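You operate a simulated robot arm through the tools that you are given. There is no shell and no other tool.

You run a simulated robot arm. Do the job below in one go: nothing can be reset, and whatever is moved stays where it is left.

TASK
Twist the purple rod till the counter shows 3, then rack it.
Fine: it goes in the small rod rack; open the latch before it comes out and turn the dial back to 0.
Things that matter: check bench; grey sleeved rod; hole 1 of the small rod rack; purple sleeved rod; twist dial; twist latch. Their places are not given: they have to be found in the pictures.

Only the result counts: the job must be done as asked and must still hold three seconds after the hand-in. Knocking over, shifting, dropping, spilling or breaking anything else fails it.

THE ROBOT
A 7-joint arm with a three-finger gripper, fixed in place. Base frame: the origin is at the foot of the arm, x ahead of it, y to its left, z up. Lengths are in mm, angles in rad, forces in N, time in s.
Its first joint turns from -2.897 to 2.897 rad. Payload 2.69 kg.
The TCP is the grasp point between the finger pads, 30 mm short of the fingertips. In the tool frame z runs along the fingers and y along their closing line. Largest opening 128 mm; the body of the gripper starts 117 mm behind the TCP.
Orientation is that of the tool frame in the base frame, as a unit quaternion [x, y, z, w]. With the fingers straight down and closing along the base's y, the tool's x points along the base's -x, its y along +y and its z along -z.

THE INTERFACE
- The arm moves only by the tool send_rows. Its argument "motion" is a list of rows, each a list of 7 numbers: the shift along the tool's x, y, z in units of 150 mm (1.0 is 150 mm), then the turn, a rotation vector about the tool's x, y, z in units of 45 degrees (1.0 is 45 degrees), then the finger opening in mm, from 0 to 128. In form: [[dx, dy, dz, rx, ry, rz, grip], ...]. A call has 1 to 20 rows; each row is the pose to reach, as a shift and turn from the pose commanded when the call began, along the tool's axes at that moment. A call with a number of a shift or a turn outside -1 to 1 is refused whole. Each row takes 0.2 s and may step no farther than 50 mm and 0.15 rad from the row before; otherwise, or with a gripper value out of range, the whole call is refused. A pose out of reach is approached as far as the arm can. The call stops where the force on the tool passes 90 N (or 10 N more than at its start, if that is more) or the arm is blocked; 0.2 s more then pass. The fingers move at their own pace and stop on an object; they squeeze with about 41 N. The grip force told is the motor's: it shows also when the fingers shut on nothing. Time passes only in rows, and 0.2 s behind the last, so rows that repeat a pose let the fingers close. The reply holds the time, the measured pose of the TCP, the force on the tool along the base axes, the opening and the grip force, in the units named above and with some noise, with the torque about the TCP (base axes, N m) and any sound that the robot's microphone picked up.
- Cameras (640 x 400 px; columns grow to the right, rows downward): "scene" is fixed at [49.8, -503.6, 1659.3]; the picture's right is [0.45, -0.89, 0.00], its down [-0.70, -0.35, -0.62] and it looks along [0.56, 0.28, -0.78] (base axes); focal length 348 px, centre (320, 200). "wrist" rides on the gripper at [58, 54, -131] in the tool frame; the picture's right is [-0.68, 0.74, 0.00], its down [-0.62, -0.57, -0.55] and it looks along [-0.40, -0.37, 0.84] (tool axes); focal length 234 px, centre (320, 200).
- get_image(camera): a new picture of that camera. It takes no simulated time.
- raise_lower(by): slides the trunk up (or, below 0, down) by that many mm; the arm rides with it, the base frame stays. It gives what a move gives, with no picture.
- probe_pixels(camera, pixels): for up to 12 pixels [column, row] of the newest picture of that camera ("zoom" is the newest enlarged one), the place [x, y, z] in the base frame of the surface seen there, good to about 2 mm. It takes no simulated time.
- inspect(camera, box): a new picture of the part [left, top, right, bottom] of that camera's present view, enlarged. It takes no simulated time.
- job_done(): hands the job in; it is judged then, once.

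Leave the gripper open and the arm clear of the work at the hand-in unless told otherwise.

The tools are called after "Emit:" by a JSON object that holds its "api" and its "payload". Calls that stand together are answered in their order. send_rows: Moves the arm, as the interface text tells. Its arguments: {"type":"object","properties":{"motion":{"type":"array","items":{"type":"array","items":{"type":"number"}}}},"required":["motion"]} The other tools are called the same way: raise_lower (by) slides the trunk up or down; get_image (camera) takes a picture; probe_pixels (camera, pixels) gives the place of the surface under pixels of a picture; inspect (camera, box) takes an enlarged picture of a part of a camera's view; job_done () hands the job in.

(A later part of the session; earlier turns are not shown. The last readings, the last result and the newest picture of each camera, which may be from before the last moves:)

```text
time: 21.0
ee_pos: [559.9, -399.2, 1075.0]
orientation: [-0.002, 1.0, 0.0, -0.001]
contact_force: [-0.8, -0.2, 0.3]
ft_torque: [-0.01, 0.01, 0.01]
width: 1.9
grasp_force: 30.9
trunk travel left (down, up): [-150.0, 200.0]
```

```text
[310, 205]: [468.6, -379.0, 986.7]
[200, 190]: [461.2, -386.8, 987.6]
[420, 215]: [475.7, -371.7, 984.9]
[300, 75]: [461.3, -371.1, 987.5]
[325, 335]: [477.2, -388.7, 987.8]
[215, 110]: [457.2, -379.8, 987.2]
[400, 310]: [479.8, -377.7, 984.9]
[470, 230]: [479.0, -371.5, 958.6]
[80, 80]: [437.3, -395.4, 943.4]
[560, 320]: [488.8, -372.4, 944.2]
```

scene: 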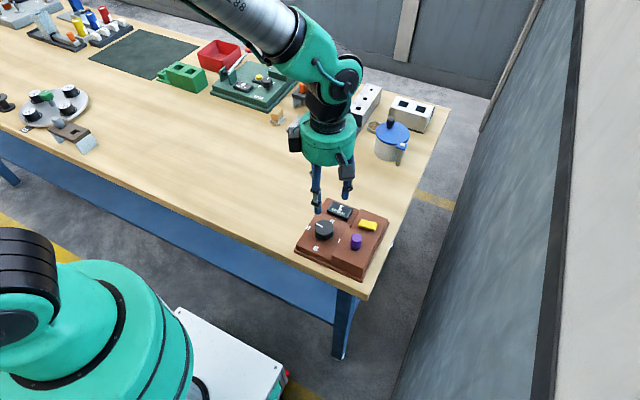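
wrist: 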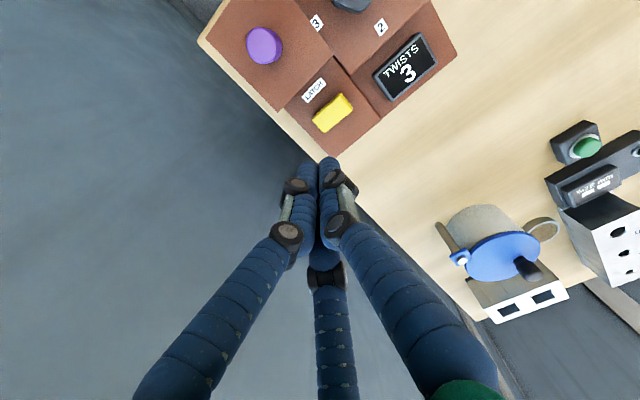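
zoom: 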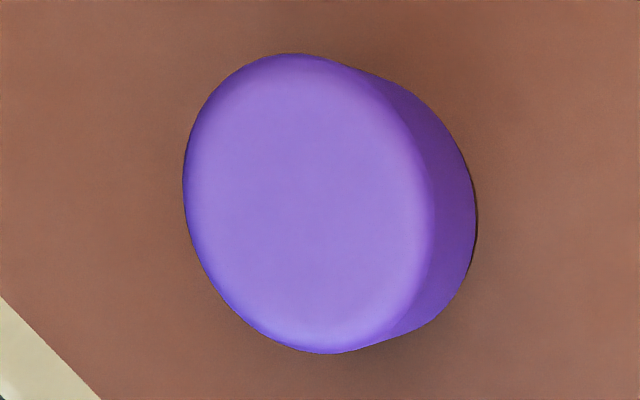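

The cap centre is at (468.7,-379.3), top z 986. Before grasping, I'll measure the small rod rack at scene (75,130).

Emit:
{"api": "inspect", "payload": {"camera": "scene", "box": [45, 110, 105, 155]}}

Emit:
{"api": "probe_pixels", "payload": {"camera": "zoom", "pixels": [[200, 120], [225, 110], [215, 170], [340, 235], [300, 200], [330, 270], [370, 270], [270, 240], [170, 190], [420, 350], [280, 165], [400, 240]]}}

```text
8.89 times, centred on (75, 132) of scene
```

zoom: 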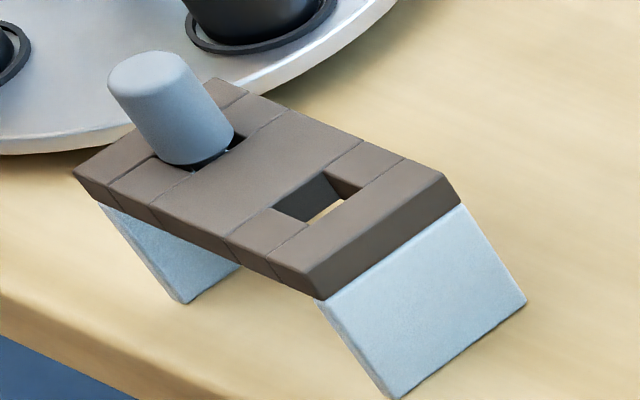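

```text
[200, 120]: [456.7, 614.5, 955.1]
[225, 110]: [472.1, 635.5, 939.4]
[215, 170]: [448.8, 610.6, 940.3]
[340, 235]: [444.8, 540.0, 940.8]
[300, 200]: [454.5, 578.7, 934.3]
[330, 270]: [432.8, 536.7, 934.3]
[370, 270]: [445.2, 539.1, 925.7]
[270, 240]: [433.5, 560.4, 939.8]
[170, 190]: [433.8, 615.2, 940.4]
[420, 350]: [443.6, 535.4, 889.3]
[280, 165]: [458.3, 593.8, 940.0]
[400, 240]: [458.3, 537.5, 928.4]
```

The rack's top is at z about 940, with its long axis along y: grey rod near (455,615), the empty hole near y 565. First I'll go above the purple cap with the closing line turned along x (two calls of -45°), opening the fingers to 66.

Emit:
{"api": "send_rows", "payload": {"motion": [[0.101, 0.022, 0, 0, 0, -0.1667, 10], [0.203, 0.044, 0, 0, 0, -0.3333, 30], [0.304, 0.066, 0, 0, 0, -0.5, 66], [0.405, 0.089, 0, 0, 0, -0.6667, 66], [0.507, 0.111, 0, 0, 0, -0.8333, 66], [0.608, 0.133, 0, 0, 0, -1.0, 66]]}}

Emit:
{"api": "send_rows", "payload": {"motion": [[0, 0, 0, 0, 0, -0.1667, 66], [0, 0, 0, 0, 0, -0.3333, 66], [0, 0, 0, 0, 0, -0.5, 66], [0, 0, 0, 0, 0, -0.6667, 66], [0, 0, 0, 0, 0, -0.8333, 66], [0, 0, 0, 0, 0, -1.0, 66]]}}

Emit:
{"api": "get_image", "payload": {"camera": "wrist"}}

```text
time: 22.4
ee_pos: [468.2, -380.9, 1078.4]
orientation: [-0.384, 0.923, 0.0, 0.0]
contact_force: [0.3, 0.2, 0.0]
ft_torque: [0.06, 0.02, 0.01]
width: 65.9
grasp_force: 0.1
trunk travel left (down, up): [-150.0, 200.0]
```

```text
time: 23.8
ee_pos: [469.3, -379.1, 1078.2]
orientation: [0.709, -0.706, 0.0, 0.0]
contact_force: [-0.1, 0.0, 0.2]
ft_torque: [0.0, 0.01, 0.0]
width: 66.2
grasp_force: 0.0
trunk travel left (down, up): [-150.0, 200.0]
```

```text
taken
```

wrist: 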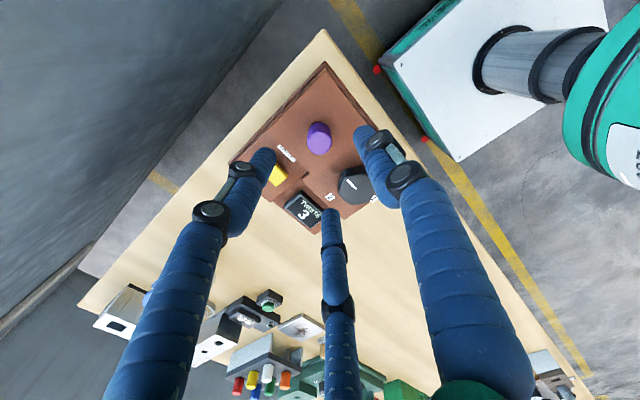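

I'm above the cap with the fingers round it. I'll descend to TCP z about 981 so the tips stop about 8 mm above the block, at the sleeve's lower part.

Emit:
{"api": "send_rows", "payload": {"motion": [[0.0, 0.003, 0.2, 0, 0, 0, 66], [0.0, 0.003, 0.38, 0, 0, 0, 66], [0.0, 0.003, 0.5, 0, 0, 0, 66], [0.0, 0.003, 0.58, 0, 0, 0, 66], [0.0, 0.003, 0.645, 0, 0, 0, 66]]}}

Emit:
{"api": "inspect", "payload": {"camera": "scene", "box": [310, 175, 410, 275]}}

Emit:
{"api": "get_image", "payload": {"camera": "wrist"}}

```text
time: 25.0
ee_pos: [465.8, -382.5, 981.5]
orientation: [0.708, -0.707, 0.0, 0.0]
contact_force: [0.7, 0.0, -0.6]
ft_torque: [0.03, 0.01, -0.01]
width: 65.9
grasp_force: 0.1
trunk travel left (down, up): [-150.0, 200.0]
```

```text
4.00 times, centred on (360, 225) of scene
```

zoom: 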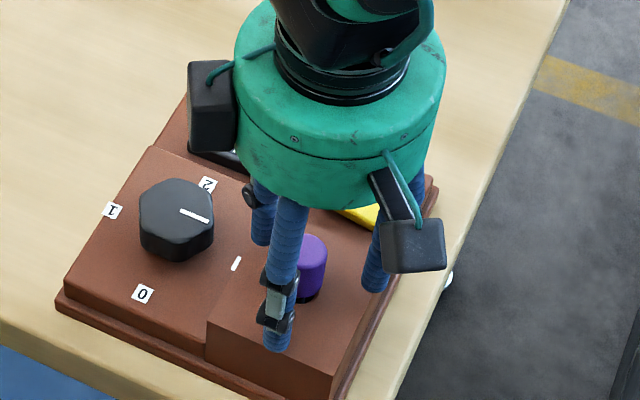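

```text
taken
```

wrist: 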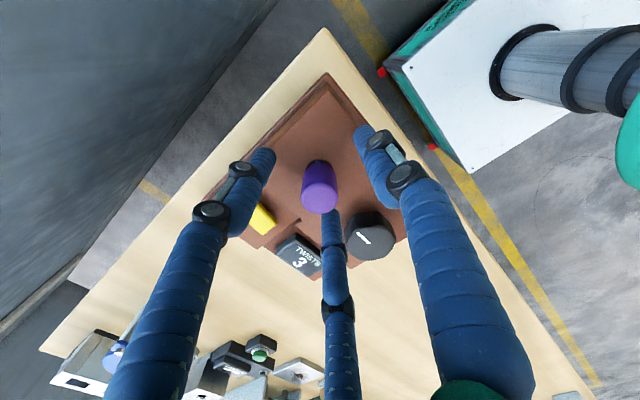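

The measured pose reads a little off (465.8,-382.5). I'll hold one row to re-read it, then compare with the cap in a zoom of the wrist view.

Emit:
{"api": "send_rows", "payload": {"motion": [[0, 0, 0, 0, 0, 0, 66]]}}

Emit:
{"api": "inspect", "payload": {"camera": "wrist", "box": [240, 120, 400, 240]}}

Emit:
{"api": "probe_pixels", "payload": {"camera": "zoom", "pixels": [[320, 285], [260, 285], [380, 285], [320, 240], [320, 335], [100, 120], [500, 80], [350, 380]]}}

```text
time: 25.4
ee_pos: [466.7, -382.7, 983.1]
orientation: [0.708, -0.706, 0.0, 0.0]
contact_force: [-0.4, -0.2, 0.8]
ft_torque: [0.02, -0.01, 0.0]
width: 66.1
grasp_force: 0.0
trunk travel left (down, up): [-150.0, 200.0]
```

```text
3.33 times, centred on (320, 180) of wrist
```

zoom: 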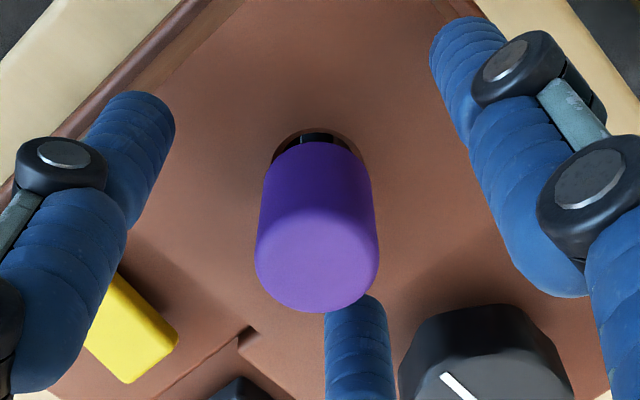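

```text
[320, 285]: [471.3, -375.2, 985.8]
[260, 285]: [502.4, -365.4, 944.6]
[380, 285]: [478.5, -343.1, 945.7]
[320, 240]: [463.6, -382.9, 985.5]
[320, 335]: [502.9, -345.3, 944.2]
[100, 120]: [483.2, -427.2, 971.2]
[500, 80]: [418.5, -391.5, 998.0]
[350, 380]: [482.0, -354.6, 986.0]
```

The cap centre lies about (+1.8,+2) mm from the TCP in base axes. I'll correct that and close the fingers.

Emit:
{"api": "send_rows", "payload": {"motion": [[-0.013, -0.012, 0, 0, 0, 0, 66], [-0.013, -0.012, 0, 0, 0, 0, 30], [-0.013, -0.012, 0, 0, 0, 0, 0], [-0.013, -0.012, 0, 0, 0, 0, 0], [-0.013, -0.012, 0, 0, 0, 0, 0]]}}

Emit:
{"api": "inspect", "payload": {"camera": "wrist", "box": [240, 120, 400, 240]}}

```text
time: 26.6
ee_pos: [468.6, -379.6, 981.9]
orientation: [0.708, -0.707, -0.001, -0.001]
contact_force: [0.4, 0.3, 0.8]
ft_torque: [0.02, -0.02, -0.02]
width: 23.1
grasp_force: 41.0
trunk travel left (down, up): [-150.0, 200.0]
```

```text
3.33 times, centred on (320, 180) of wrist
```

zoom: 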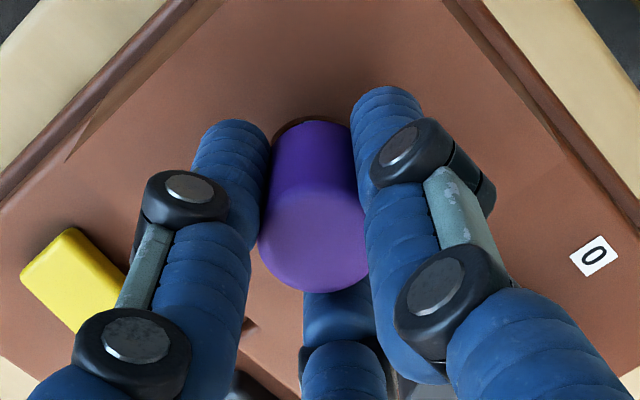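

The sleeve is gripped (23.1 mm, 41 N) with no side force. I'll lift slowly 20 mm first and watch the force.

Emit:
{"api": "send_rows", "payload": {"motion": [[0, 0, -0.02, 0, 0, 0, 0], [0, 0, -0.045, 0, 0, 0, 0], [0, 0, -0.07, 0, 0, 0, 0], [0, 0, -0.1, 0, 0, 0, 0], [0, 0, -0.133, 0, 0, 0, 0]]}}

Emit:
{"api": "inspect", "payload": {"camera": "scene", "box": [310, 175, 410, 275]}}

Emit:
{"api": "get_image", "payload": {"camera": "wrist"}}

```text
time: 27.8
ee_pos: [470.1, -378.0, 1003.2]
orientation: [0.708, -0.707, 0.0, 0.0]
contact_force: [-0.5, 0.1, -0.1]
ft_torque: [-0.03, -0.01, -0.02]
width: 22.9
grasp_force: 40.8
trunk travel left (down, up): [-150.0, 200.0]
```

```text
4.00 times, centred on (360, 225) of scene
```

zoom: 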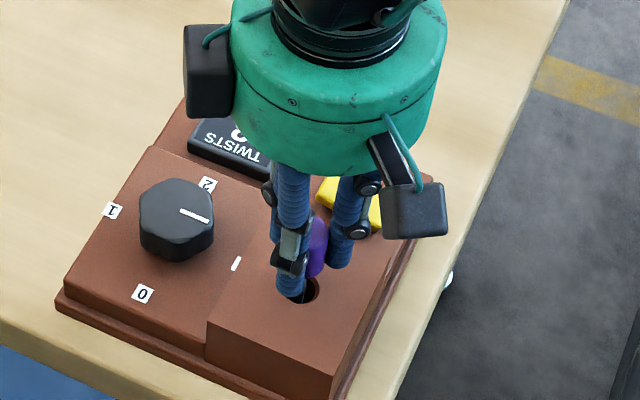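

```text
taken
```

wrist: 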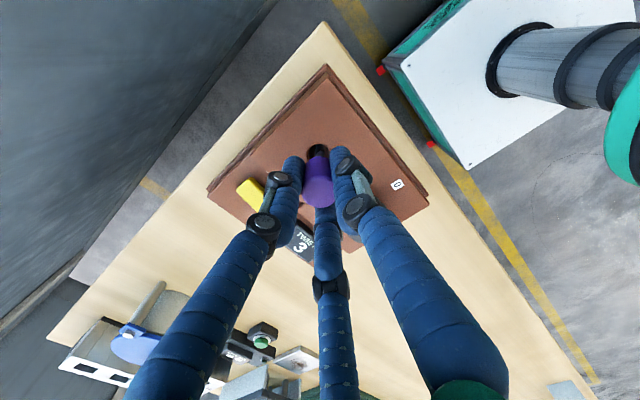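

The rod comes up freely with no force. I'll continue straight up another 130 mm.

Emit:
{"api": "send_rows", "payload": {"motion": [[0, 0, -0.1, 0, 0, 0, 0], [0, 0, -0.25, 0, 0, 0, 0], [0, 0, -0.45, 0, 0, 0, 0], [0, 0, -0.65, 0, 0, 0, 0], [0, 0, -0.867, 0, 0, 0, 0]]}}

Emit:
{"api": "inspect", "payload": {"camera": "scene", "box": [290, 115, 410, 275]}}

Emit:
{"api": "get_image", "payload": {"camera": "wrist"}}

```text
time: 29.0
ee_pos: [469.0, -381.8, 1133.5]
orientation: [0.708, -0.706, -0.001, 0.001]
contact_force: [0.4, -0.3, -1.2]
ft_torque: [-0.02, 0.05, -0.03]
width: 23.1
grasp_force: 40.5
trunk travel left (down, up): [-150.0, 200.0]
```

```text
2.50 times, centred on (350, 195) of scene
```

zoom: 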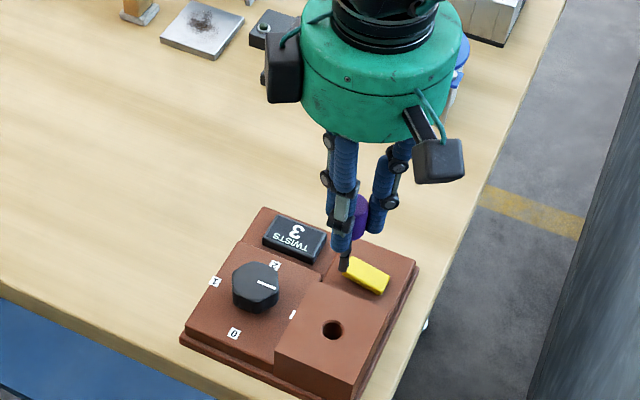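

```text
taken
```

wrist: 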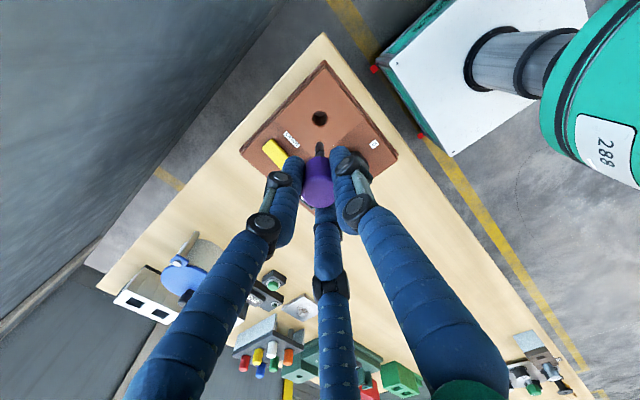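

The rod is out of the block; the counter still reads 3. I'll zoom in on the rod's lower end in the wrist view to get its length.

Emit:
{"api": "inspect", "payload": {"camera": "wrist", "box": [280, 130, 360, 210]}}

Emit:
{"api": "probe_pixels", "payload": {"camera": "zoom", "pixels": [[319, 100], [319, 120], [319, 150], [319, 180], [319, 250], [319, 330], [200, 60]]}}

Emit:
{"api": "inspect", "payload": {"camera": "scene", "box": [332, 165, 382, 230]}}

```text
5.00 times, centred on (320, 170) of wrist
```

zoom: 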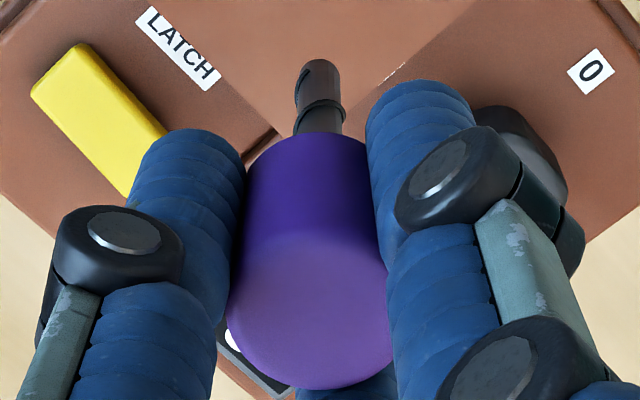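

```text
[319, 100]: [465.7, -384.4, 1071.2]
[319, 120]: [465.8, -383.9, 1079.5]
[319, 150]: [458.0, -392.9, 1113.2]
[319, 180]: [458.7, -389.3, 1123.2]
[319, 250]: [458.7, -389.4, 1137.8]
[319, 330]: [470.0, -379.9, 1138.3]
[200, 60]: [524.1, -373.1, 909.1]
```

```text
6.15 times, centred on (357, 198) of scene
```

zoom: 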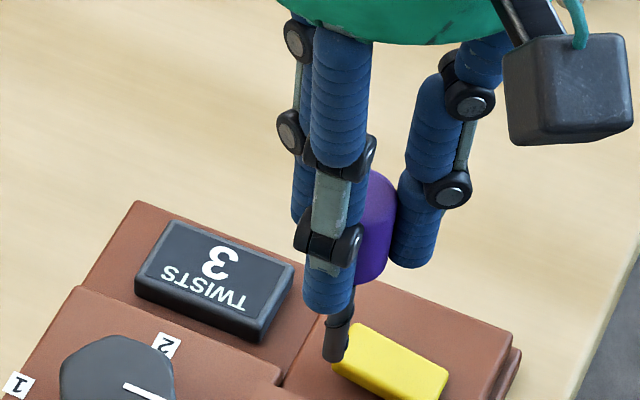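

The rod hangs about 77 mm below the TCP (tip at z about 1056), about 10 mm thick. I'll carry it along +y (tool -x) at this height towards the rack, in 150 mm calls.

Emit:
{"api": "send_rows", "payload": {"motion": [[-0.25, 0, 0, 0, 0, 0, 0], [-0.5, 0, 0, 0, 0, 0, 0], [-0.75, 0, 0, 0, 0, 0, 0], [-1.0, 0, 0, 0, 0, 0, 0]]}}

Emit:
{"api": "send_rows", "payload": {"motion": [[-0.25, 0, 0, 0, 0, 0, 0], [-0.5, 0, 0, 0, 0, 0, 0], [-0.75, 0, 0, 0, 0, 0, 0], [-1.0, 0, 0, 0, 0, 0, 0]]}}

Emit:
{"api": "get_image", "payload": {"camera": "scene"}}

```text
time: 30.0
ee_pos: [471.2, -230.7, 1134.5]
orientation: [0.708, -0.706, 0.0, -0.001]
contact_force: [-0.3, 0.0, -0.7]
ft_torque: [0.06, 0.02, 0.01]
width: 23.2
grasp_force: 40.6
trunk travel left (down, up): [-150.0, 200.0]
```

```text
time: 31.0
ee_pos: [470.4, -79.5, 1132.5]
orientation: [0.707, -0.707, 0.0, -0.001]
contact_force: [0.7, -0.1, -0.1]
ft_torque: [0.02, 0.06, -0.02]
width: 22.9
grasp_force: 41.2
trunk travel left (down, up): [-150.0, 200.0]
```

```text
taken
```

scene: 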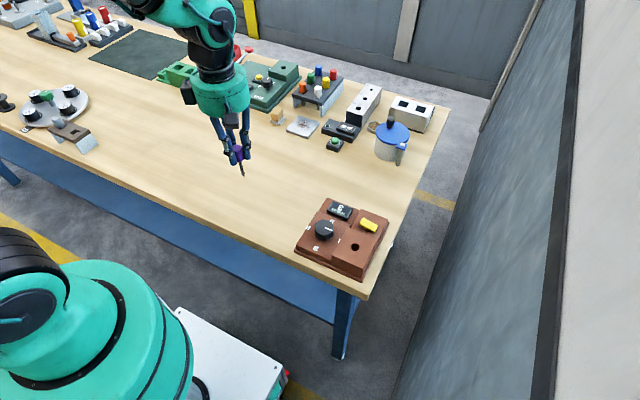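

The rod is held steady and the carry is smooth. I'll go on 3 x 150 mm along +y.

Emit:
{"api": "send_rows", "payload": {"motion": [[-0.25, 0, 0, 0, 0, 0, 0], [-0.5, 0, 0, 0, 0, 0, 0], [-0.75, 0, 0, 0, 0, 0, 0], [-1.0, 0, 0, 0, 0, 0, 0]]}}

Emit:
{"api": "send_rows", "payload": {"motion": [[-0.25, 0, 0, 0, 0, 0, 0], [-0.5, 0, 0, 0, 0, 0, 0], [-0.75, 0, 0, 0, 0, 0, 0], [-1.0, 0, 0, 0, 0, 0, 0]]}}

Emit:
{"api": "send_rows", "payload": {"motion": [[-0.25, 0, 0, 0, 0, 0, 0], [-0.5, 0, 0, 0, 0, 0, 0], [-0.75, 0, 0, 0, 0, 0, 0], [-1.0, 0, 0, 0, 0, 0, 0]]}}

Emit:
{"api": "get_image", "payload": {"camera": "scene"}}

Emit:
{"api": "get_image", "payload": {"camera": "wrist"}}

```text
time: 32.0
ee_pos: [469.3, 69.9, 1131.2]
orientation: [-0.707, 0.708, 0.001, 0.0]
contact_force: [0.1, 0.0, -0.6]
ft_torque: [0.01, 0.05, 0.02]
width: 23.0
grasp_force: 41.0
trunk travel left (down, up): [-150.0, 200.0]
```

```text
time: 33.0
ee_pos: [470.4, 223.2, 1133.4]
orientation: [-0.707, 0.707, 0.0, -0.001]
contact_force: [0.2, 0.4, -0.8]
ft_torque: [0.07, -0.03, -0.02]
width: 22.9
grasp_force: 41.3
trunk travel left (down, up): [-150.0, 200.0]
```

```text
time: 34.0
ee_pos: [471.1, 375.1, 1129.4]
orientation: [0.707, -0.707, 0.0, 0.0]
contact_force: [-0.9, 0.0, -0.9]
ft_torque: [0.04, -0.03, 0.01]
width: 23.2
grasp_force: 40.8
trunk travel left (down, up): [-150.0, 200.0]
```

```text
taken
```

scene: 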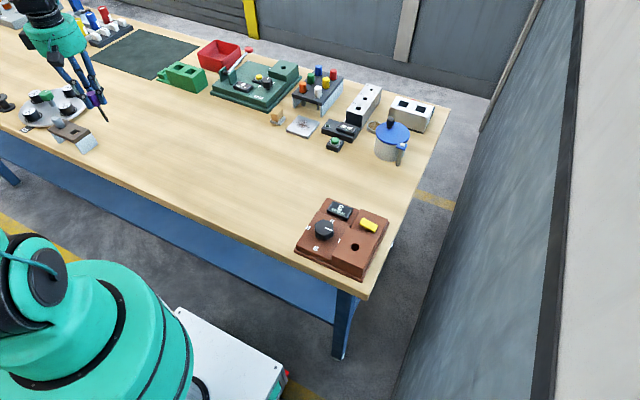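

```text
taken
```

wrist: 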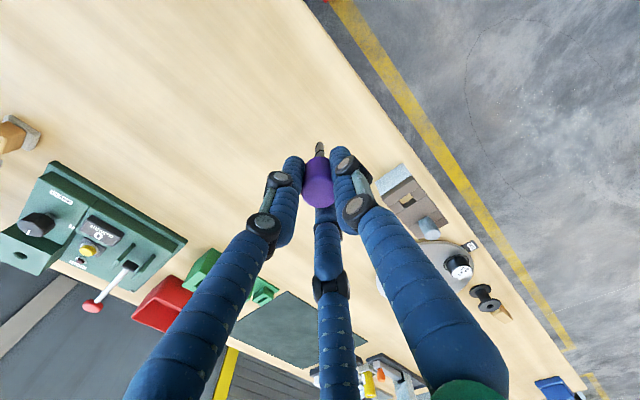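

The rack is visible in the wrist view at about (408,195) with the empty hole at (407,199). I'll zoom there and measure.

Emit:
{"api": "inspect", "payload": {"camera": "wrist", "box": [370, 155, 450, 245]}}

```text
4.44 times, centred on (410, 200) of wrist
```

zoom: 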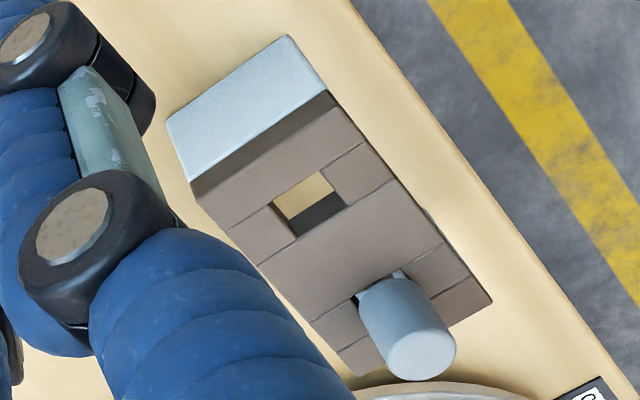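

The square hole and the grey rod's hole are both clear. I'll probe the top surface just outside each hole edge, the rack corners and the grey cap.

Emit:
{"api": "probe_pixels", "payload": {"camera": "zoom", "pixels": [[266, 200], [320, 164], [356, 207], [302, 247], [310, 205], [325, 220], [200, 190], [328, 102], [484, 298], [352, 362], [420, 355], [375, 290]]}}

```text
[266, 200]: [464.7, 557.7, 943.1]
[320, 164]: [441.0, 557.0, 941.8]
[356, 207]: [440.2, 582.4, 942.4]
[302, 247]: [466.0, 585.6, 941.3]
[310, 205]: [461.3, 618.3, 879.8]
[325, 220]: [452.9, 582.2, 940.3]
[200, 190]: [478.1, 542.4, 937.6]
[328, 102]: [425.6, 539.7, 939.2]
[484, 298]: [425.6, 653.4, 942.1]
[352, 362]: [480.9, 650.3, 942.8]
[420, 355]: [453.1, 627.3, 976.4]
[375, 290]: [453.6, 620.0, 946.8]
```

Hole 1's centre comes out at about (453,570.5) with rack top z about 941; the grey cap is at about (453,622), top 976. I'll move above hole 1 at carry height in two calls.

Emit:
{"api": "send_rows", "payload": {"motion": [[-0.22, 0.02, 0, 0, 0, 0, 0], [-0.44, 0.04, 0, 0, 0, 0, 0], [-0.65, 0.058, 0, 0, 0, 0, 0]]}}

Emit:
{"api": "send_rows", "payload": {"motion": [[-0.22, 0.02, 0, 0, 0, 0, 0], [-0.44, 0.04, 0, 0, 0, 0, 0], [-0.65, 0.058, 0, 0, 0, 0, 0], [-0.65, 0.058, 0, 0, 0, 0, 0]]}}

Emit:
{"api": "get_image", "payload": {"camera": "wrist"}}

Emit:
{"api": "get_image", "payload": {"camera": "scene"}}

```text
time: 34.8
ee_pos: [459.9, 470.9, 1131.4]
orientation: [0.708, -0.707, -0.001, 0.0]
contact_force: [-0.3, -0.3, -0.9]
ft_torque: [0.01, -0.05, 0.03]
width: 23.2
grasp_force: 40.8
trunk travel left (down, up): [-150.0, 200.0]
```

```text
time: 35.8
ee_pos: [450.0, 568.4, 1133.7]
orientation: [0.708, -0.706, -0.001, 0.0]
contact_force: [-0.2, 0.3, -0.6]
ft_torque: [-0.05, -0.03, 0.01]
width: 23.3
grasp_force: 41.4
trunk travel left (down, up): [-150.0, 200.0]
```

```text
taken
```

wrist: 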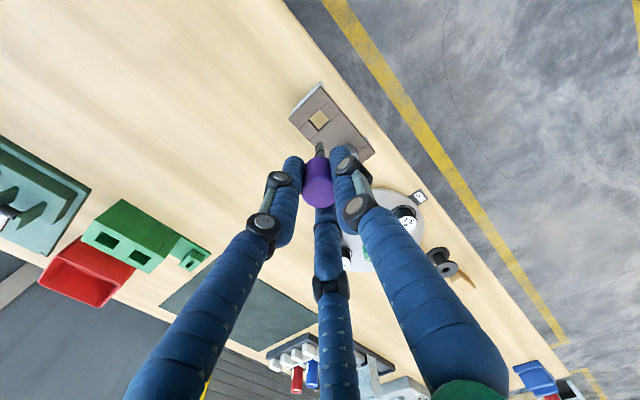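

```text
taken
```

scene: 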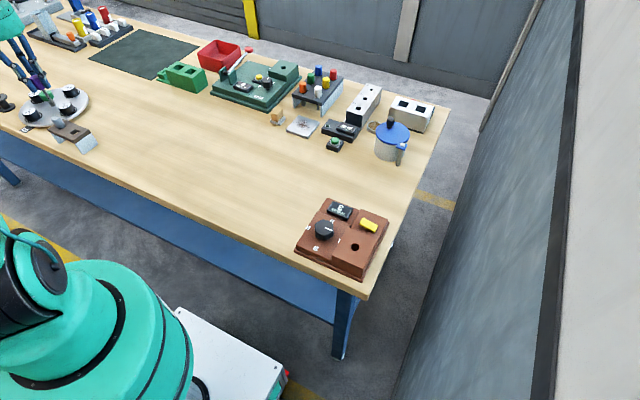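

I'm over the rack; the empty hole shows at (318,119) in the wrist view. I'll zoom for a more precise hole centre.

Emit:
{"api": "inspect", "payload": {"camera": "wrist", "box": [288, 90, 368, 160]}}

```text
5.71 times, centred on (328, 125) of wrist
```

zoom: 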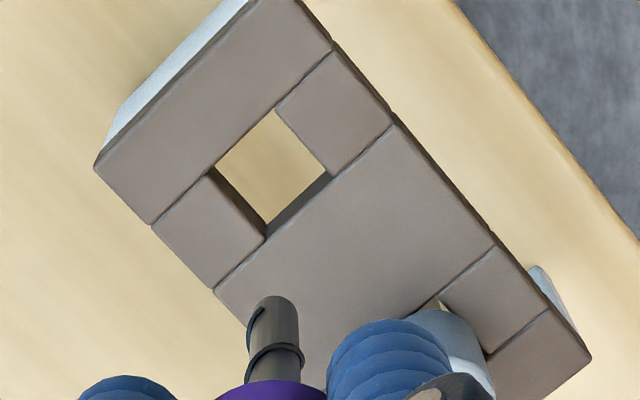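

I'll probe just outside the middle of each hole edge: (237,131), (311,135), (307,214), (232,210), the corners of the rack, and the rod's lower end.

Emit:
{"api": "probe_pixels", "payload": {"camera": "zoom", "pixels": [[237, 131], [311, 135], [309, 216], [231, 210], [105, 165], [320, 60], [580, 355], [205, 162], [275, 101], [340, 178], [267, 247], [272, 320]]}}

```text
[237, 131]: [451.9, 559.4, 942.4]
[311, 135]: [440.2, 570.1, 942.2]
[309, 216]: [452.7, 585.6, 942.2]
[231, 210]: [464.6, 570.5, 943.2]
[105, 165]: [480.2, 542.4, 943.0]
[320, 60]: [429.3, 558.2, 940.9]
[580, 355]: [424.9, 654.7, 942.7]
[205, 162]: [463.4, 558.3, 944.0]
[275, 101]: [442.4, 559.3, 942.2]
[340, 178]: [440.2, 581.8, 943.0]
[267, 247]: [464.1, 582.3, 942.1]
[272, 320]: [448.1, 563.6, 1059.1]
```

Hole 1's centre is about (452.3,570.8) and about 22.5 mm square. I'll shift about (+1.7,+2) mm and descend until the rod's tip is still about 20 mm above the plate (TCP z about 1045), then check again.

Emit:
{"api": "send_rows", "payload": {"motion": [[-0.0133, -0.0113, 0.15, 0, 0, 0, 0], [-0.0133, -0.0113, 0.3, 0, 0, 0, 0], [-0.0133, -0.0113, 0.45, 0, 0, 0, 0], [-0.0133, -0.0113, 0.587, 0, 0, 0, 0], [-0.0133, -0.0113, 0.587, 0, 0, 0, 0]]}}

Emit:
{"api": "get_image", "payload": {"camera": "wrist"}}

Emit:
{"api": "inspect", "payload": {"camera": "wrist", "box": [280, 100, 360, 170]}}

Emit:
{"api": "inspect", "payload": {"camera": "scene", "box": [20, 60, 120, 160]}}

```text
time: 37.0
ee_pos: [451.6, 569.0, 1044.9]
orientation: [0.707, -0.707, 0.0, 0.0]
contact_force: [0.2, 0.2, 0.4]
ft_torque: [-0.04, 0.01, -0.02]
width: 23.2
grasp_force: 40.7
trunk travel left (down, up): [-150.0, 200.0]
```

```text
taken
```

wrist: 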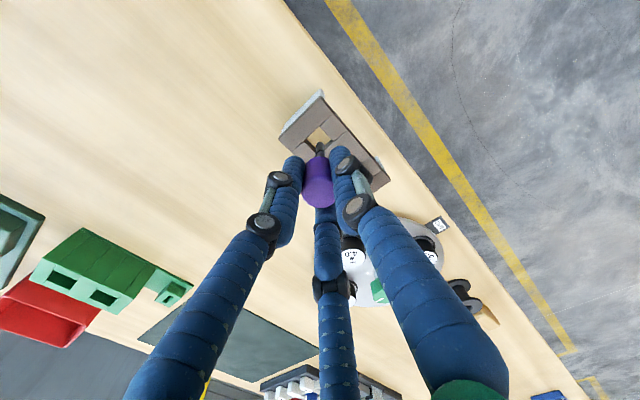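

```text
5.71 times, centred on (320, 135) of wrist
```

zoom: 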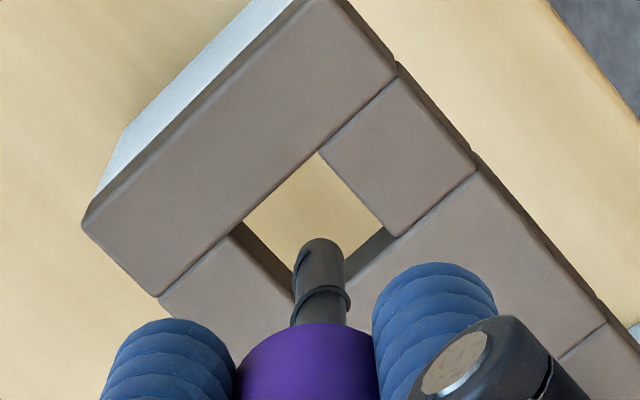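

```text
4.00 times, centred on (70, 110) of scene
```

zoom: 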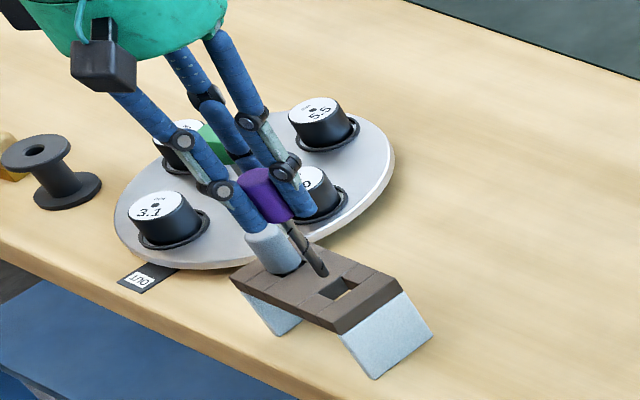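

The rod lines up with the hole's centre to about 1 mm. I'll shift about 1 mm and lower the rod into the hole down to TCP z about 985, in gentle steps.

Emit:
{"api": "send_rows", "payload": {"motion": [[-0.0067, -0.0033, 0.06, 0, 0, 0, 0], [-0.0067, -0.0033, 0.12, 0, 0, 0, 0], [-0.0067, -0.0033, 0.18, 0, 0, 0, 0], [-0.0067, -0.0033, 0.24, 0, 0, 0, 0], [-0.0067, -0.0033, 0.3, 0, 0, 0, 0], [-0.0067, -0.0033, 0.35, 0, 0, 0, 0], [-0.0067, -0.0033, 0.4, 0, 0, 0, 0]]}}

Emit:
{"api": "inspect", "payload": {"camera": "wrist", "box": [260, 110, 380, 210]}}

Emit:
{"api": "inspect", "payload": {"camera": "scene", "box": [30, 80, 110, 160]}}

```text
time: 38.6
ee_pos: [453.0, 567.7, 984.1]
orientation: [0.708, -0.706, 0.0, -0.001]
contact_force: [0.6, 0.0, 0.7]
ft_torque: [0.03, 0.02, 0.0]
width: 23.2
grasp_force: 41.2
trunk travel left (down, up): [-150.0, 200.0]
```

```text
4.00 times, centred on (320, 160) of wrist
```

zoom: 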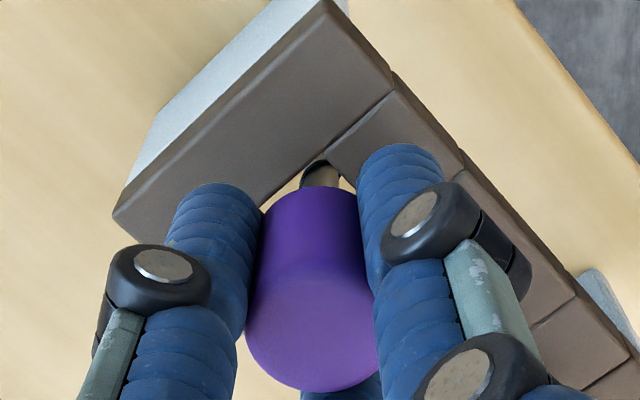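

```text
5.00 times, centred on (70, 120) of scene
```

zoom: 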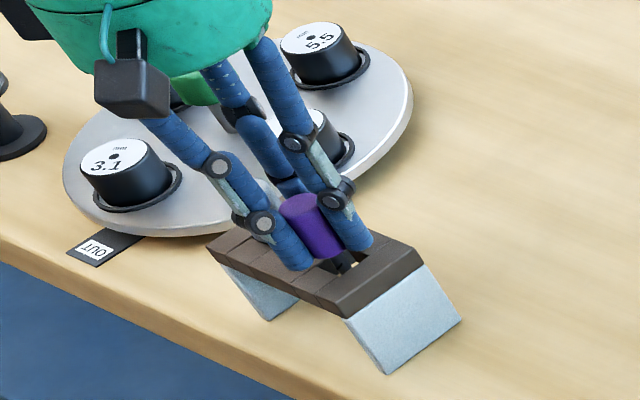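

The rod is inside the hole with no contact force. I'll nudge +1.3 mm in y and lower another 10 mm in 2 mm steps.

Emit:
{"api": "send_rows", "payload": {"motion": [[-0.0087, 0, 0.0133, 0, 0, 0, 0], [-0.0087, 0, 0.0267, 0, 0, 0, 0], [-0.0087, 0, 0.04, 0, 0, 0, 0], [-0.0087, 0, 0.0533, 0, 0, 0, 0], [-0.0087, 0, 0.0667, 0, 0, 0, 0]]}}

Emit:
{"api": "inspect", "payload": {"camera": "wrist", "box": [260, 110, 380, 210]}}

Emit:
{"api": "inspect", "payload": {"camera": "scene", "box": [30, 80, 110, 160]}}

```text
time: 39.8
ee_pos: [453.4, 570.1, 974.6]
orientation: [0.708, -0.706, 0.0, 0.0]
contact_force: [-0.3, -0.4, 0.0]
ft_torque: [0.03, -0.02, -0.01]
width: 23.0
grasp_force: 40.6
trunk travel left (down, up): [-150.0, 200.0]
```

```text
4.00 times, centred on (320, 160) of wrist
```

zoom: 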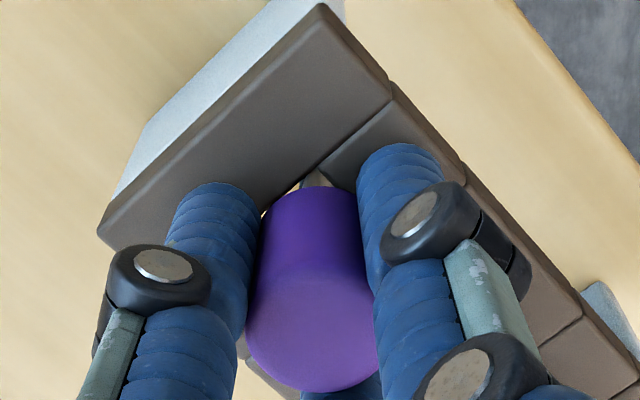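

```text
5.00 times, centred on (70, 120) of scene
```

zoom: 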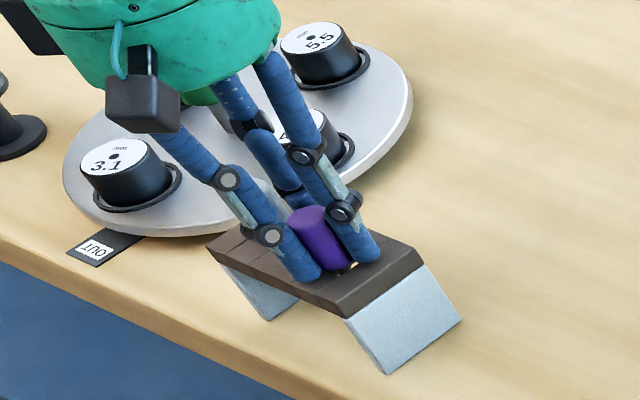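

There is still no contact. I'll lower 4 mm more in 1 mm steps.

Emit:
{"api": "send_rows", "payload": {"motion": [[0, 0, 0.0067, 0, 0, 0, 0], [0, 0, 0.0133, 0, 0, 0, 0], [0, 0, 0.02, 0, 0, 0, 0], [0, 0, 0.0267, 0, 0, 0, 0]]}}

Emit:
{"api": "inspect", "payload": {"camera": "wrist", "box": [260, 110, 380, 210]}}

```text
time: 40.8
ee_pos: [454.1, 572.2, 971.8]
orientation: [0.708, -0.706, -0.001, -0.001]
contact_force: [-0.2, -4.2, 19.1]
ft_torque: [-0.31, 0.03, 0.02]
width: 23.0
grasp_force: 40.7
trunk travel left (down, up): [-150.0, 200.0]
```

```text
4.00 times, centred on (320, 160) of wrist
```

zoom: 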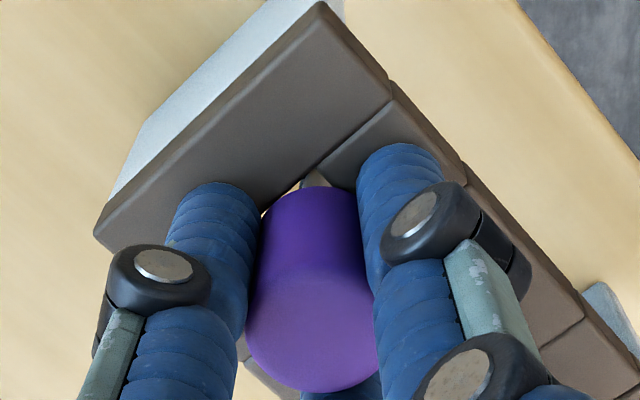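

The sleeve rests on the rack (19 N up at TCP z 971.8). I'll ease up 1.5 mm to unload, then open only to 34 mm so the fingers stay clear of the grey rod.

Emit:
{"api": "send_rows", "payload": {"motion": [[0, 0, -0.01, 0, 0, 0, 0], [0, 0, -0.01, 0, 0, 0, 26], [0, 0, -0.01, 0, 0, 0, 30], [0, 0, -0.01, 0, 0, 0, 34], [0, 0, -0.01, 0, 0, 0, 34]]}}

Emit:
{"api": "inspect", "payload": {"camera": "wrist", "box": [260, 110, 380, 210]}}

Emit:
{"api": "inspect", "payload": {"camera": "scene", "box": [30, 80, 110, 160]}}

```text
time: 42.0
ee_pos: [452.5, 570.8, 971.9]
orientation: [0.708, -0.706, 0.0, 0.001]
contact_force: [-3.4, 0.6, 4.7]
ft_torque: [0.06, 0.01, 0.03]
width: 33.6
grasp_force: 0.1
trunk travel left (down, up): [-150.0, 200.0]
```

```text
4.00 times, centred on (320, 160) of wrist
```

zoom: 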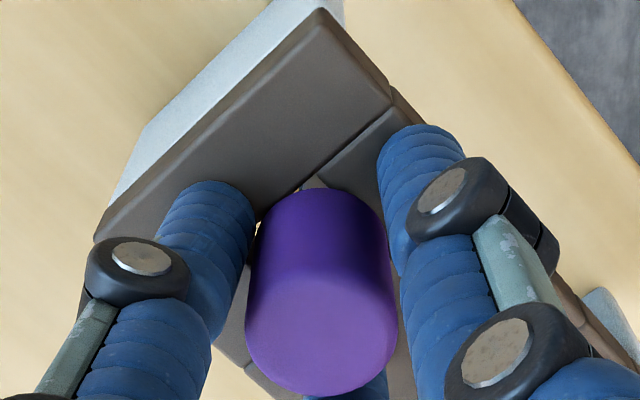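

```text
5.00 times, centred on (70, 120) of scene
```

zoom: 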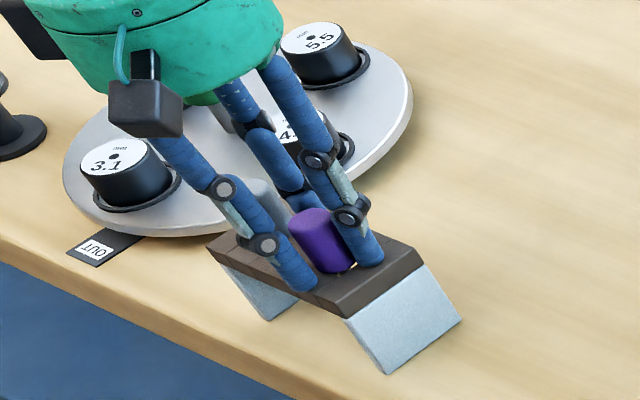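

The fingers are open to 34 and the purple sleeve stands in the hole. I'll rise straight up, slowly at first.

Emit:
{"api": "send_rows", "payload": {"motion": [[0, 0, -0.03, 0, 0, 0, 34], [0, 0, -0.08, 0, 0, 0, 34], [0, 0, -0.16, 0, 0, 0, 34], [0, 0, -0.3, 0, 0, 0, 34], [0, 0, -0.5, 0, 0, 0, 34], [0, 0, -0.75, 0, 0, 0, 34], [0, 0, -1.0, 0, 0, 0, 34]]}}

Emit:
{"api": "get_image", "payload": {"camera": "wrist"}}

Emit:
{"api": "inspect", "payload": {"camera": "scene", "box": [40, 95, 110, 160]}}

```text
time: 43.6
ee_pos: [454.2, 568.7, 1122.4]
orientation: [-0.707, 0.707, 0.0, -0.001]
contact_force: [1.1, -0.5, 0.4]
ft_torque: [0.0, 0.01, -0.01]
width: 33.8
grasp_force: 0.0
trunk travel left (down, up): [-150.0, 200.0]
```

```text
taken
```

wrist: 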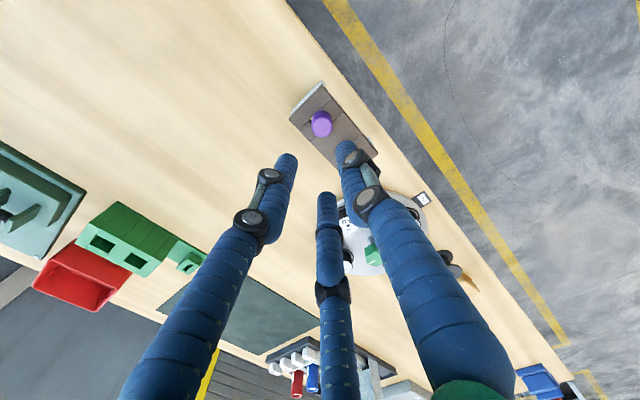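

```text
6.15 times, centred on (75, 128) of scene
```

zoom: 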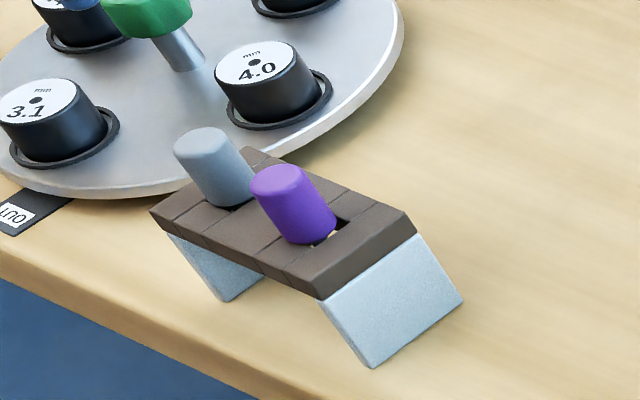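

The purple rod stands in hole 1, the grey one undisturbed. I'll zoom in on both views to check it is upright.

Emit:
{"api": "inspect", "payload": {"camera": "wrist", "box": [285, 85, 365, 155]}}

Emit:
{"api": "probe_pixels", "payload": {"camera": "zoom", "pixels": [[290, 225], [255, 215], [320, 235], [285, 190], [290, 255], [300, 150], [90, 165]]}}

Emit:
{"api": "inspect", "payload": {"camera": "scene", "box": [55, 108, 95, 142]}}

Emit:
{"api": "probe_pixels", "payload": {"camera": "zoom", "pixels": [[290, 170], [330, 180], [355, 200], [310, 140], [200, 90], [180, 60]]}}

```text
5.71 times, centred on (325, 120) of wrist
```

zoom: 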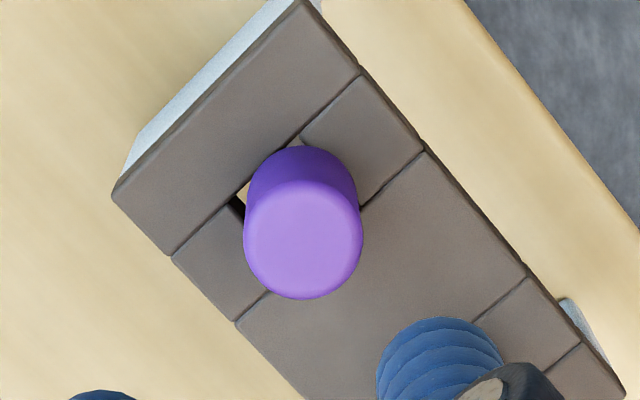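

```text
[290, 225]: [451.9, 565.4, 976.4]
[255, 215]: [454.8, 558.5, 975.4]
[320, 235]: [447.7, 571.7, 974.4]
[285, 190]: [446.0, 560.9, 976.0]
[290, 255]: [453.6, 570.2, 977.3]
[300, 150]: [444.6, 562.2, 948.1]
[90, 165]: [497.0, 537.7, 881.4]
```

```text
11.76 times, centred on (75, 125) of scene
```

zoom: 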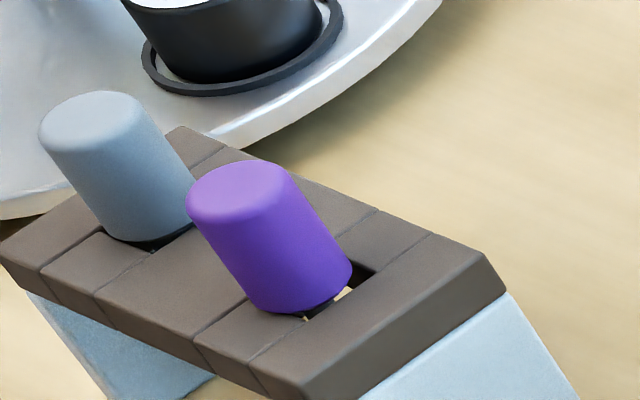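

```text
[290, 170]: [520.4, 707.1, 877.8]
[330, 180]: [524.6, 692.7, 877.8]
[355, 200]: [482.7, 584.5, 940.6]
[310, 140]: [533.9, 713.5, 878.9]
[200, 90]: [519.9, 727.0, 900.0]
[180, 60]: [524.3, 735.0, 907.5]
```

The purple rod sits flat in hole 1 with its top at z about 976, level with the grey one. Next I go back to the dial: travel -y (tool +x) at this height, empty-handed.

Emit:
{"api": "send_rows", "payload": {"motion": [[0.25, 0, 0, 0, 0, 0, 60], [0.5, 0, 0, 0, 0, 0, 66], [0.75, 0, 0, 0, 0, 0, 66], [1.0, 0, 0, 0, 0, 0, 66]]}}

Emit:
{"api": "send_rows", "payload": {"motion": [[0.25, 0, 0, 0, 0, 0, 66], [0.5, 0, 0, 0, 0, 0, 66], [0.75, 0, 0, 0, 0, 0, 66], [1.0, 0, 0, 0, 0, 0, 66]]}}

Emit:
{"api": "send_rows", "payload": {"motion": [[0.25, 0, 0, 0, 0, 0, 66], [0.5, 0, 0, 0, 0, 0, 66], [0.75, 0, 0, 0, 0, 0, 66], [1.0, 0, 0, 0, 0, 0, 66]]}}

Emit:
{"api": "inspect", "payload": {"camera": "scene", "box": [55, 108, 95, 142]}}

```text
time: 44.6
ee_pos: [454.1, 421.6, 1121.4]
orientation: [0.708, -0.706, 0.0, -0.001]
contact_force: [0.4, 0.2, -0.4]
ft_torque: [-0.07, 0.01, 0.02]
width: 66.0
grasp_force: 0.0
trunk travel left (down, up): [-150.0, 200.0]
```

```text
time: 45.6
ee_pos: [454.4, 269.8, 1120.2]
orientation: [0.708, -0.706, 0.0, 0.0]
contact_force: [-0.4, 1.0, 0.3]
ft_torque: [-0.01, 0.02, 0.02]
width: 66.1
grasp_force: 0.1
trunk travel left (down, up): [-150.0, 200.0]
```

```text
time: 46.6
ee_pos: [452.6, 121.1, 1122.5]
orientation: [0.708, -0.707, 0.0, 0.0]
contact_force: [0.7, 0.0, -0.3]
ft_torque: [0.01, 0.02, 0.01]
width: 66.1
grasp_force: 0.1
trunk travel left (down, up): [-150.0, 200.0]
```

```text
11.76 times, centred on (75, 125) of scene
```

zoom: 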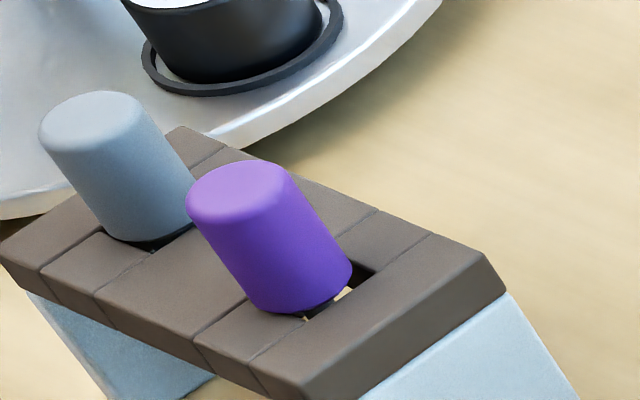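

The racked rod is unchanged. I'll continue to the dial: two more 150 mm calls, then the rest with +30 mm in x.

Emit:
{"api": "send_rows", "payload": {"motion": [[0.25, 0, 0, 0, 0, 0, 66], [0.5, 0, 0, 0, 0, 0, 66], [0.75, 0, 0, 0, 0, 0, 66], [1.0, 0, 0, 0, 0, 0, 66]]}}

Emit:
{"api": "send_rows", "payload": {"motion": [[0.25, 0, 0, 0, 0, 0, 66], [0.5, 0, 0, 0, 0, 0, 66], [0.75, 0, 0, 0, 0, 0, 66], [1.0, 0, 0, 0, 0, 0, 66]]}}

Emit:
{"api": "send_rows", "payload": {"motion": [[0.247, -0.07, 0, 0, 0, 0, 66], [0.493, -0.14, 0, 0, 0, 0, 66], [0.74, -0.203, 0, 0, 0, 0, 66], [0.74, -0.203, 0, 0, 0, 0, 66]]}}

Emit:
{"api": "get_image", "payload": {"camera": "wrist"}}

Emit:
{"api": "inspect", "payload": {"camera": "scene", "box": [280, 165, 400, 285]}}

```text
time: 47.6
ee_pos: [454.4, -27.6, 1119.3]
orientation: [0.707, -0.707, 0.0, -0.001]
contact_force: [0.3, 0.2, 0.5]
ft_torque: [0.02, -0.01, 0.0]
width: 66.3
grasp_force: 0.0
trunk travel left (down, up): [-150.0, 200.0]
```

```text
time: 48.6
ee_pos: [453.8, -179.4, 1122.0]
orientation: [0.707, -0.707, 0.0, -0.001]
contact_force: [-0.9, 0.1, 0.6]
ft_torque: [-0.06, -0.01, 0.01]
width: 65.7
grasp_force: 0.0
trunk travel left (down, up): [-150.0, 200.0]
```

```text
time: 49.6
ee_pos: [486.2, -294.0, 1121.0]
orientation: [0.708, -0.707, 0.0, 0.0]
contact_force: [0.3, -0.1, -0.1]
ft_torque: [0.06, 0.04, -0.01]
width: 66.0
grasp_force: 0.0
trunk travel left (down, up): [-150.0, 200.0]
```

```text
taken
```

wrist: 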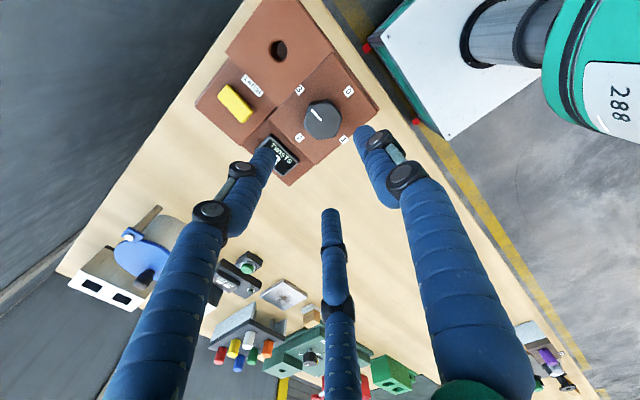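

```text
3.33 times, centred on (340, 225) of scene
```

zoom: 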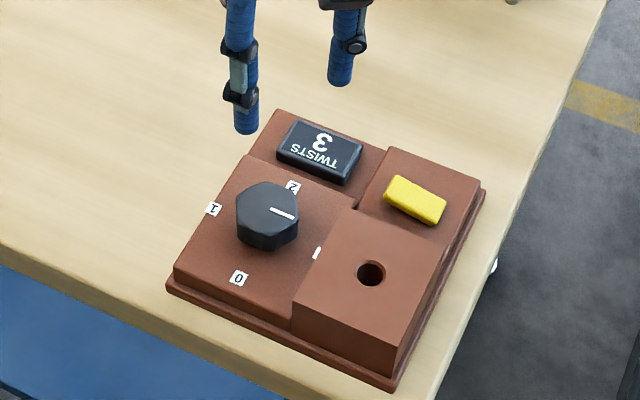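

The counter still reads 3, pointer on 3. I'll turn the hand +180° in four calls above the dial so I can grip it and turn back counter-clockwise.

Emit:
{"api": "send_rows", "payload": {"motion": [[0, 0, 0, 0, 0, 0.1667, 66], [0, 0, 0, 0, 0, 0.3333, 66], [0, 0, 0, 0, 0, 0.5, 66], [0, 0, 0, 0, 0, 0.6667, 66], [0, 0, 0, 0, 0, 0.8333, 66], [0, 0, 0, 0, 0, 1.0, 66]]}}

Emit:
{"api": "send_rows", "payload": {"motion": [[0, 0, 0, 0, 0, 0.1667, 66], [0, 0, 0, 0, 0, 0.3333, 66], [0, 0, 0, 0, 0, 0.5, 66], [0, 0, 0, 0, 0, 0.6667, 66], [0, 0, 0, 0, 0, 0.8333, 66], [0, 0, 0, 0, 0, 1.0, 66]]}}

Emit:
{"api": "send_rows", "payload": {"motion": [[0, 0, 0, 0, 0, 0.1667, 66], [0, 0, 0, 0, 0, 0.3333, 66], [0, 0, 0, 0, 0, 0.5, 66], [0, 0, 0, 0, 0, 0.6667, 66], [0, 0, 0, 0, 0, 0.8333, 66], [0, 0, 0, 0, 0, 1.0, 66]]}}

Emit:
{"api": "send_rows", "payload": {"motion": [[0, 0, 0, 0, 0, 0.1667, 66], [0, 0, 0, 0, 0, 0.3333, 66], [0, 0, 0, 0, 0, 0.5, 66], [0, 0, 0, 0, 0, 0.6667, 66], [0, 0, 0, 0, 0, 0.8333, 66], [0, 0, 0, 0, 0, 1.0, 66], [0, 0, 0, 0, 0, 1.0, 66]]}}

Emit:
{"api": "get_image", "payload": {"camera": "wrist"}}

```text
time: 51.0
ee_pos: [485.5, -291.6, 1122.3]
orientation: [-0.383, 0.924, 0.001, 0.001]
contact_force: [-0.1, 0.1, -0.9]
ft_torque: [-0.01, -0.02, -0.01]
width: 65.9
grasp_force: 0.1
trunk travel left (down, up): [-150.0, 200.0]
```

```text
time: 52.4
ee_pos: [485.1, -290.3, 1122.0]
orientation: [0.001, 1.0, 0.0, -0.001]
contact_force: [0.3, -0.2, 0.2]
ft_torque: [0.01, -0.01, 0.04]
width: 66.0
grasp_force: 0.0
trunk travel left (down, up): [-150.0, 200.0]
```

```text
time: 53.8
ee_pos: [485.1, -290.7, 1121.0]
orientation: [0.383, 0.924, 0.0, 0.0]
contact_force: [0.2, -0.7, -0.1]
ft_torque: [0.02, -0.03, -0.02]
width: 66.2
grasp_force: 0.0
trunk travel left (down, up): [-150.0, 200.0]
```

```text
time: 55.4
ee_pos: [484.5, -291.2, 1122.3]
orientation: [0.707, 0.707, 0.0, 0.0]
contact_force: [-0.1, 0.6, -0.4]
ft_torque: [0.0, -0.02, 0.03]
width: 66.1
grasp_force: 0.1
trunk travel left (down, up): [-150.0, 200.0]
```

```text
taken
```

wrist: 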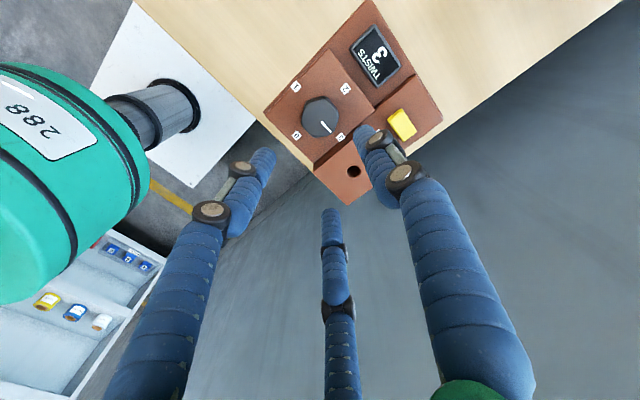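

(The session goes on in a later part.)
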